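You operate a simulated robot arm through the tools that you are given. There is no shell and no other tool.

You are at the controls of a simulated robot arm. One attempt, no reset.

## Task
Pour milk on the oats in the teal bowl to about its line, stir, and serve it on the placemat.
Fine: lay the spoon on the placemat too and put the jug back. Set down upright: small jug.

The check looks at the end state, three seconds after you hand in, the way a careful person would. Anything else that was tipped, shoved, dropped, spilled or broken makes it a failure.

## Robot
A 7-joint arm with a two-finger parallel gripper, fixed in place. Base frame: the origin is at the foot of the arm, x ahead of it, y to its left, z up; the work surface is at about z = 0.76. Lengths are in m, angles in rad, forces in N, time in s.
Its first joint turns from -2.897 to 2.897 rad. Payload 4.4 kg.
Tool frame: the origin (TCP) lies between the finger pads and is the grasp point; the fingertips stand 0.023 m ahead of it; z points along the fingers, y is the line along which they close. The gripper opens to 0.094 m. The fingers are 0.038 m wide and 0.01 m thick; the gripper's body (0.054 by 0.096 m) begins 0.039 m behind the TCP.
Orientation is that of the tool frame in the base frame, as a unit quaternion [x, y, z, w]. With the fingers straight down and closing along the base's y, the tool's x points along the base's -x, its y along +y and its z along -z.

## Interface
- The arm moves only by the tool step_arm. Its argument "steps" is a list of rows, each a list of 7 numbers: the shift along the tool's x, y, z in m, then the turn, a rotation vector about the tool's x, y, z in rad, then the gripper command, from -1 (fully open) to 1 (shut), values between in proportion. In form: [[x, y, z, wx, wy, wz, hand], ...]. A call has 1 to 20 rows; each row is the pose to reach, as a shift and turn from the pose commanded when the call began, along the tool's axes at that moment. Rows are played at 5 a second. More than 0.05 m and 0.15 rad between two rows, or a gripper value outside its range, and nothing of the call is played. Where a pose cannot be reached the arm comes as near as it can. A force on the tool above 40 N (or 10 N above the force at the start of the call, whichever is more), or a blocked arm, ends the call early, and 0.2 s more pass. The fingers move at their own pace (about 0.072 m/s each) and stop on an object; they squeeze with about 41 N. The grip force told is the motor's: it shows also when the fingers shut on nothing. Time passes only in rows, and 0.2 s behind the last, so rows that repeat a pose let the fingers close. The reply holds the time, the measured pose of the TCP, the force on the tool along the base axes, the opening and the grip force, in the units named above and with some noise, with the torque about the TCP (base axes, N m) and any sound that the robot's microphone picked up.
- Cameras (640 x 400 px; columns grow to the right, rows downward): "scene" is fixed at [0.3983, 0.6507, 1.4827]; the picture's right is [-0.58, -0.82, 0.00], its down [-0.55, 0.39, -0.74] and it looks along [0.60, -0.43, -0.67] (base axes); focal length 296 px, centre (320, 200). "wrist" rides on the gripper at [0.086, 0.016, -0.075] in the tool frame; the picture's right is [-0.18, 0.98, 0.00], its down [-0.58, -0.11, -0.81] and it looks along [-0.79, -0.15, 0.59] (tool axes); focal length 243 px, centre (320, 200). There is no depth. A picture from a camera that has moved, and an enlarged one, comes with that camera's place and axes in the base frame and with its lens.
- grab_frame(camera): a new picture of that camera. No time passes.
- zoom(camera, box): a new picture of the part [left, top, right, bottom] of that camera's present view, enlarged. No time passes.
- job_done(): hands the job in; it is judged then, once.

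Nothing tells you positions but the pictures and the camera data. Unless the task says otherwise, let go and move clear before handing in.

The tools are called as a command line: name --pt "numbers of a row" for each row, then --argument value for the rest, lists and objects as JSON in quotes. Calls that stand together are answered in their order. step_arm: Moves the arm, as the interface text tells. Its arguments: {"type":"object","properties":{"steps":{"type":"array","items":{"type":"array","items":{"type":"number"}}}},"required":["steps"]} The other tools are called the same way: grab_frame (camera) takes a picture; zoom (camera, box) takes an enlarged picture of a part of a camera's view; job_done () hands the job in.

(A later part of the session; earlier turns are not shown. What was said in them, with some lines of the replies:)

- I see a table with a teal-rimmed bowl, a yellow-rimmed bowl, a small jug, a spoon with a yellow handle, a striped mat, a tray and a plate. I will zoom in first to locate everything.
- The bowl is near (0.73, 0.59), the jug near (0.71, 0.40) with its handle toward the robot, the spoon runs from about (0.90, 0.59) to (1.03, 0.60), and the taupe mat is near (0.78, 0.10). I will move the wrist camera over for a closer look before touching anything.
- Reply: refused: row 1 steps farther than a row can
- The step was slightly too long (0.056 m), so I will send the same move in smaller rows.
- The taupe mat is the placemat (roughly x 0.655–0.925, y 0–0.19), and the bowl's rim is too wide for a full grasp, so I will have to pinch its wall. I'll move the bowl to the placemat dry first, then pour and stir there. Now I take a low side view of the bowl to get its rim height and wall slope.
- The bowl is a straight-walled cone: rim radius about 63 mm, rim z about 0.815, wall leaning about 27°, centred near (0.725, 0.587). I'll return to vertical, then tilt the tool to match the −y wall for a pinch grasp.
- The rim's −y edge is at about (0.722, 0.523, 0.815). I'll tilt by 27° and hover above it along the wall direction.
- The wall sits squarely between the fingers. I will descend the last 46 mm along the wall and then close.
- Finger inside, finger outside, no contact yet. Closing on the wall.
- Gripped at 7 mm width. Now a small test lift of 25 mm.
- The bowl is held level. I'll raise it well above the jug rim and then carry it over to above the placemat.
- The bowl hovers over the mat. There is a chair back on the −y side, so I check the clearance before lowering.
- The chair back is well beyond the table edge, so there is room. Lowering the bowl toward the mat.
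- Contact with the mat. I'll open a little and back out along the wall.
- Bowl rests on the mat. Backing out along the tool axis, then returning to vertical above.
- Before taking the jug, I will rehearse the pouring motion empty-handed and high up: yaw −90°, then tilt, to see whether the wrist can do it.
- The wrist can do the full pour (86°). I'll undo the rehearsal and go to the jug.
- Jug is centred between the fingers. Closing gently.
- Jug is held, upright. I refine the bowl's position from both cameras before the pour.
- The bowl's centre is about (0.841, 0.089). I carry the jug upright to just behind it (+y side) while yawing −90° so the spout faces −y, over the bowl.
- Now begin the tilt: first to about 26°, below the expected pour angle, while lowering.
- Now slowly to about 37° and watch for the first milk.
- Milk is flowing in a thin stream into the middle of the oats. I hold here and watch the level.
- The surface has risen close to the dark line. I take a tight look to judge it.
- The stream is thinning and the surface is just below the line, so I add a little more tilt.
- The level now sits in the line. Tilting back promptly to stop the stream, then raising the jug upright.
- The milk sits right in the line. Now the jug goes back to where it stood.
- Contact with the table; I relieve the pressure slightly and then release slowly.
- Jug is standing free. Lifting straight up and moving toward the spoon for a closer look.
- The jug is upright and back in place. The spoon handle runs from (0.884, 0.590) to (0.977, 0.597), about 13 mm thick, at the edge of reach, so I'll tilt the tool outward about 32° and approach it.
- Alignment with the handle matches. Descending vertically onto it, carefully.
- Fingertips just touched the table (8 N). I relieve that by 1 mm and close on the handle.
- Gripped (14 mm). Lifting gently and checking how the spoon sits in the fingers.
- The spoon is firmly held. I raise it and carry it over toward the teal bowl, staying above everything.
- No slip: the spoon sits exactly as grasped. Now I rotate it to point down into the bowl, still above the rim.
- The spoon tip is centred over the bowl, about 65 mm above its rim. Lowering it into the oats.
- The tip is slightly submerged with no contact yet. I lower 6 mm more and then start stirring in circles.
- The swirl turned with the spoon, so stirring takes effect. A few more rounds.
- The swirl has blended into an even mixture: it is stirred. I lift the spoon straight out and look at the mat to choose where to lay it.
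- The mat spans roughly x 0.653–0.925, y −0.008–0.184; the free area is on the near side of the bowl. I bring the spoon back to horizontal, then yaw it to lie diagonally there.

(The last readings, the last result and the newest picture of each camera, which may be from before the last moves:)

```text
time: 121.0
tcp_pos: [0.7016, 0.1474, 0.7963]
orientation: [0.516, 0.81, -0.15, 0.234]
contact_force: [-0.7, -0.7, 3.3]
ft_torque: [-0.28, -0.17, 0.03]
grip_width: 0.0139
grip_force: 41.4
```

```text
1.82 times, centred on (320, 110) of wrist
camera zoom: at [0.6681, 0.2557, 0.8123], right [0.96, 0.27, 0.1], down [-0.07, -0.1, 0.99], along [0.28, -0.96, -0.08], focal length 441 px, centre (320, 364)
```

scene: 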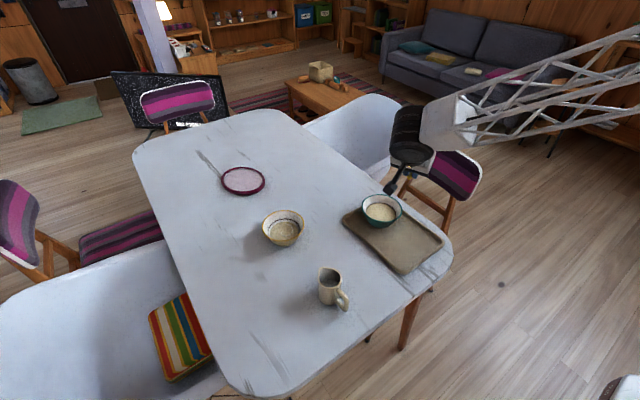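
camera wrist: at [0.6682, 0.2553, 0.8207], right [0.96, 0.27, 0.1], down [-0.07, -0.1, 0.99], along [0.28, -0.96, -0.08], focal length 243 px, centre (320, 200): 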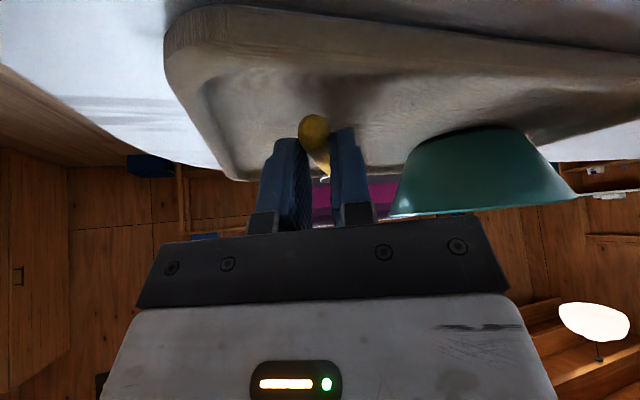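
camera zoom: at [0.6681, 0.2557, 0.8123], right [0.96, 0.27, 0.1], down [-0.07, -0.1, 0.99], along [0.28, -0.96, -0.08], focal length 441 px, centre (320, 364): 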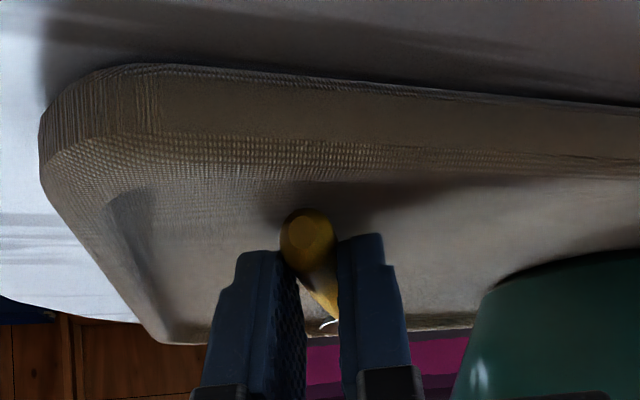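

The head rests on the mat. Opening the fingers just enough to let go of the handle.

step_arm --pt "0 0 0 0 0 0 0.65" --pt "0 0 0 0 0 0 0.6" --pt "0 0 0 0 0 0 0.55" --pt "0 0 0 0 0 0 0.5" --pt "0 0 0 0 0 0 0.5"

zoom --camera "wrist" --box '[160, 0, 480, 220]'

```text
time: 122.2
tcp_pos: [0.7009, 0.147, 0.7956]
orientation: [0.516, 0.81, -0.15, 0.234]
contact_force: [-0.6, -1.1, 0.2]
ft_torque: [0.0, -0.02, 0.0]
grip_width: 0.0236
grip_force: 0.0
```

```text
1.82 times, centred on (320, 110) of wrist
camera zoom: at [0.6681, 0.2557, 0.8121], right [0.96, 0.27, 0.1], down [-0.07, -0.1, 0.99], along [0.28, -0.96, -0.08], focal length 441 px, centre (320, 364)
```

zoom: 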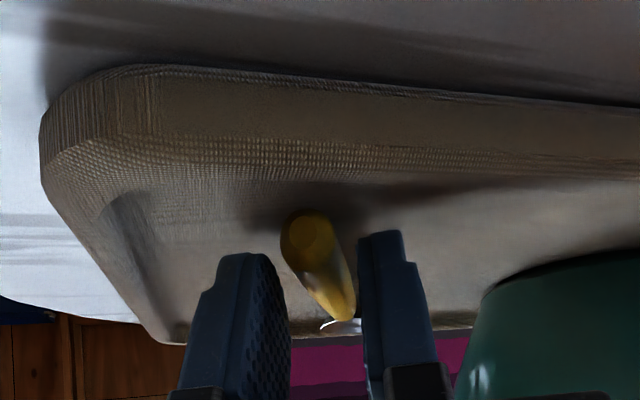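

step_arm --pt "-0.0027 0 -0.0042 0 0 0 0.5" --pt "-0.0053 0 -0.0084 0 0 0 0.5" --pt "-0.0107 0 -0.0169 0 0 0 0.5" --pt "-0.0187 0 -0.0296 0 0 0 0.5" --pt "-0.032 0 -0.0507 0 0 0 0.5" --pt "-0.048 0 -0.076 0 0 0 0.3" --pt "-0.064 0 -0.1014 0 0 0 0" --pt "-0.08 0 -0.1267 0 0 0 0" --pt "-0.08 0 -0.1267 0 0 0 0"

grab_frame --camera "scene"

grab_frame --camera "wrist"

```text
time: 124.2
tcp_pos: [0.7015, 0.1469, 0.947]
orientation: [0.516, 0.811, -0.149, 0.234]
contact_force: [0.0, 0.0, -0.7]
ft_torque: [-0.01, -0.01, 0.0]
grip_width: 0.0469
grip_force: 0.1
```

```text
taken
```

scene: 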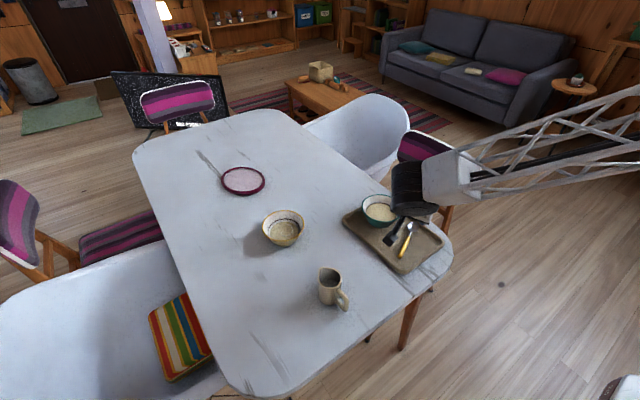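

```text
taken
camera wrist: at [0.6688, 0.2557, 0.9629], right [0.96, 0.27, 0.1], down [-0.07, -0.1, 0.99], along [0.28, -0.96, -0.08], focal length 243 px, centre (320, 200)
```

wrist: 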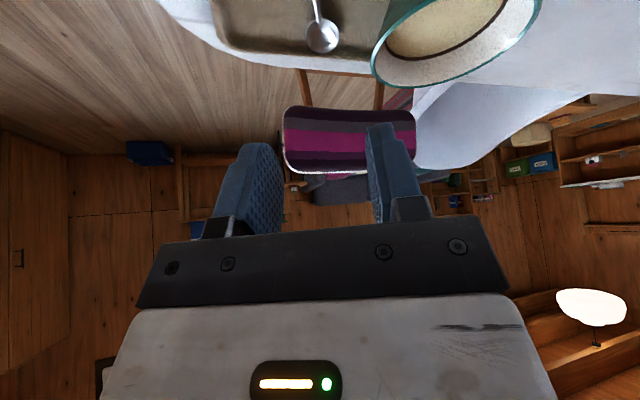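

Spoon is lying on the mat. I move the arm up and away, then inspect everything.

step_arm --pt "-0.002 -0.027 -0.027 0 0 0 0" --pt "-0.004 -0.054 -0.054 0 0 0 0" --pt "-0.006 -0.082 -0.081 0 0 0 0" --pt "-0.008 -0.109 -0.108 0 0 0 0" --pt "-0.0105 -0.1359 -0.135 0 0 0 0" --pt "-0.0105 -0.1359 -0.135 0 0 0 0"

grab_frame --camera "scene"

zoom --camera "scene" --box '[330, 170, 460, 285]'

zoom --camera "scene" --box '[200, 230, 370, 390]'

```text
time: 125.6
tcp_pos: [0.5518, 0.1467, 1.0644]
orientation: [0.516, 0.81, -0.15, 0.235]
contact_force: [0.0, 0.3, -0.2]
ft_torque: [0.02, -0.02, -0.04]
grip_width: 0.047
grip_force: 0.1
```

```text
taken
```

scene: 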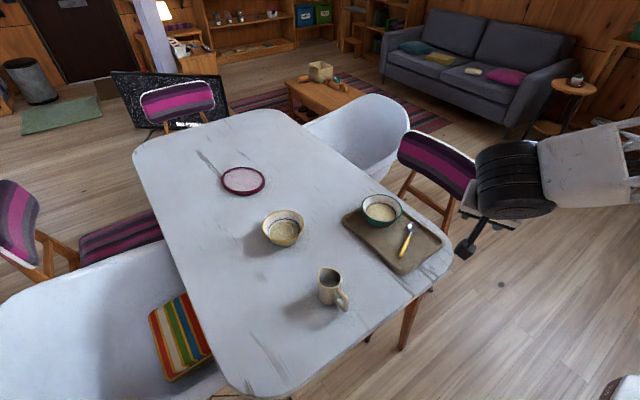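

```text
3.48 times, centred on (395, 228) of scene
camera zoom: at [0.3983, 0.6507, 1.4827], right [-0.58, -0.82, 0.0], down [-0.55, 0.39, -0.74], along [0.6, -0.43, -0.67], focal length 1030 px, centre (59, 104)
```

zoom: 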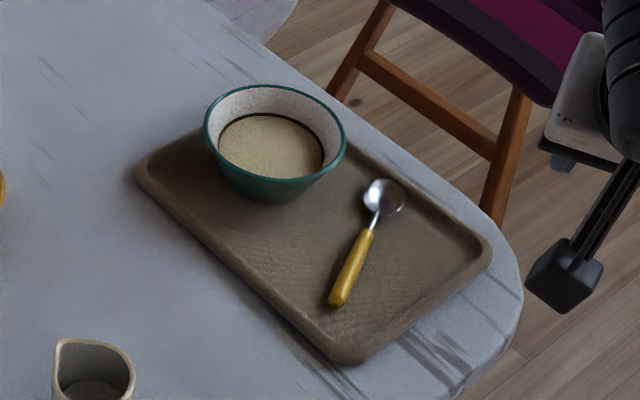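

```text
2.50 times, centred on (285, 310) of scene
camera zoom: at [0.3983, 0.6507, 1.4827], right [-0.58, -0.82, 0.0], down [-0.55, 0.39, -0.74], along [0.6, -0.43, -0.67], focal length 740 px, centre (408, -75)
```

zoom: 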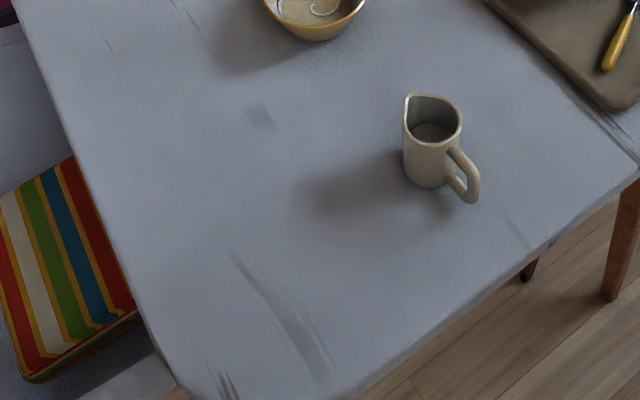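

zoom --camera "scene" --box '[360, 190, 402, 226]'

```text
11.11 times, centred on (381, 208) of scene
camera zoom: at [0.3983, 0.6507, 1.4827], right [-0.58, -0.82, 0.0], down [-0.55, 0.39, -0.74], along [0.6, -0.43, -0.67], focal length 3291 px, centre (-358, 111)
```

zoom: 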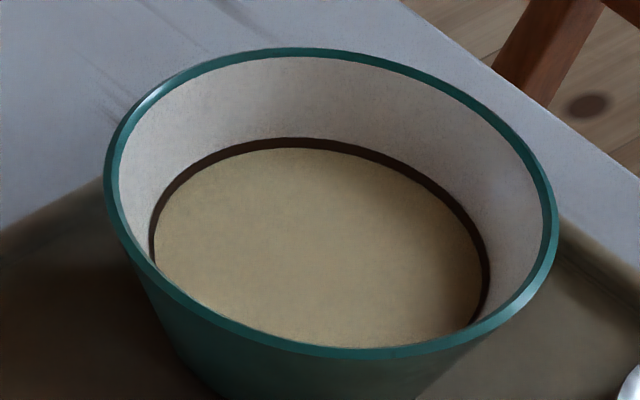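

The milk is at the line and the oats are stirred even. The bowl sits level on the placemat with the spoon beside it, the jug stands upright in its old spot, and nothing else has moved. The arm is clear, so I hand in.

job_done

```text
The job is handed in.
```

The teal bowl is on the placemat with milk up to about its line, and the oats are stirred to an even mix. I handed the job in; no verdict has come back yet.

- **Bowl:** I moved it to the placemat before pouring, so it was never carried with milk in it. It sits level on the far half of the mat.
- **Milk:** In the last picture the surface was at the dark line, around its lower edge. I saw no drips on the table or mat.
- **Spoon:** It lies diagonally on the placemat, on the near side of the bowl.
- **Jug:** It stands upright back where it was, with a little milk left in it.

In the last pictures the yellow bowl, the plate and the striped cushion looked untouched. The arm had let go and moved clear before I handed in.
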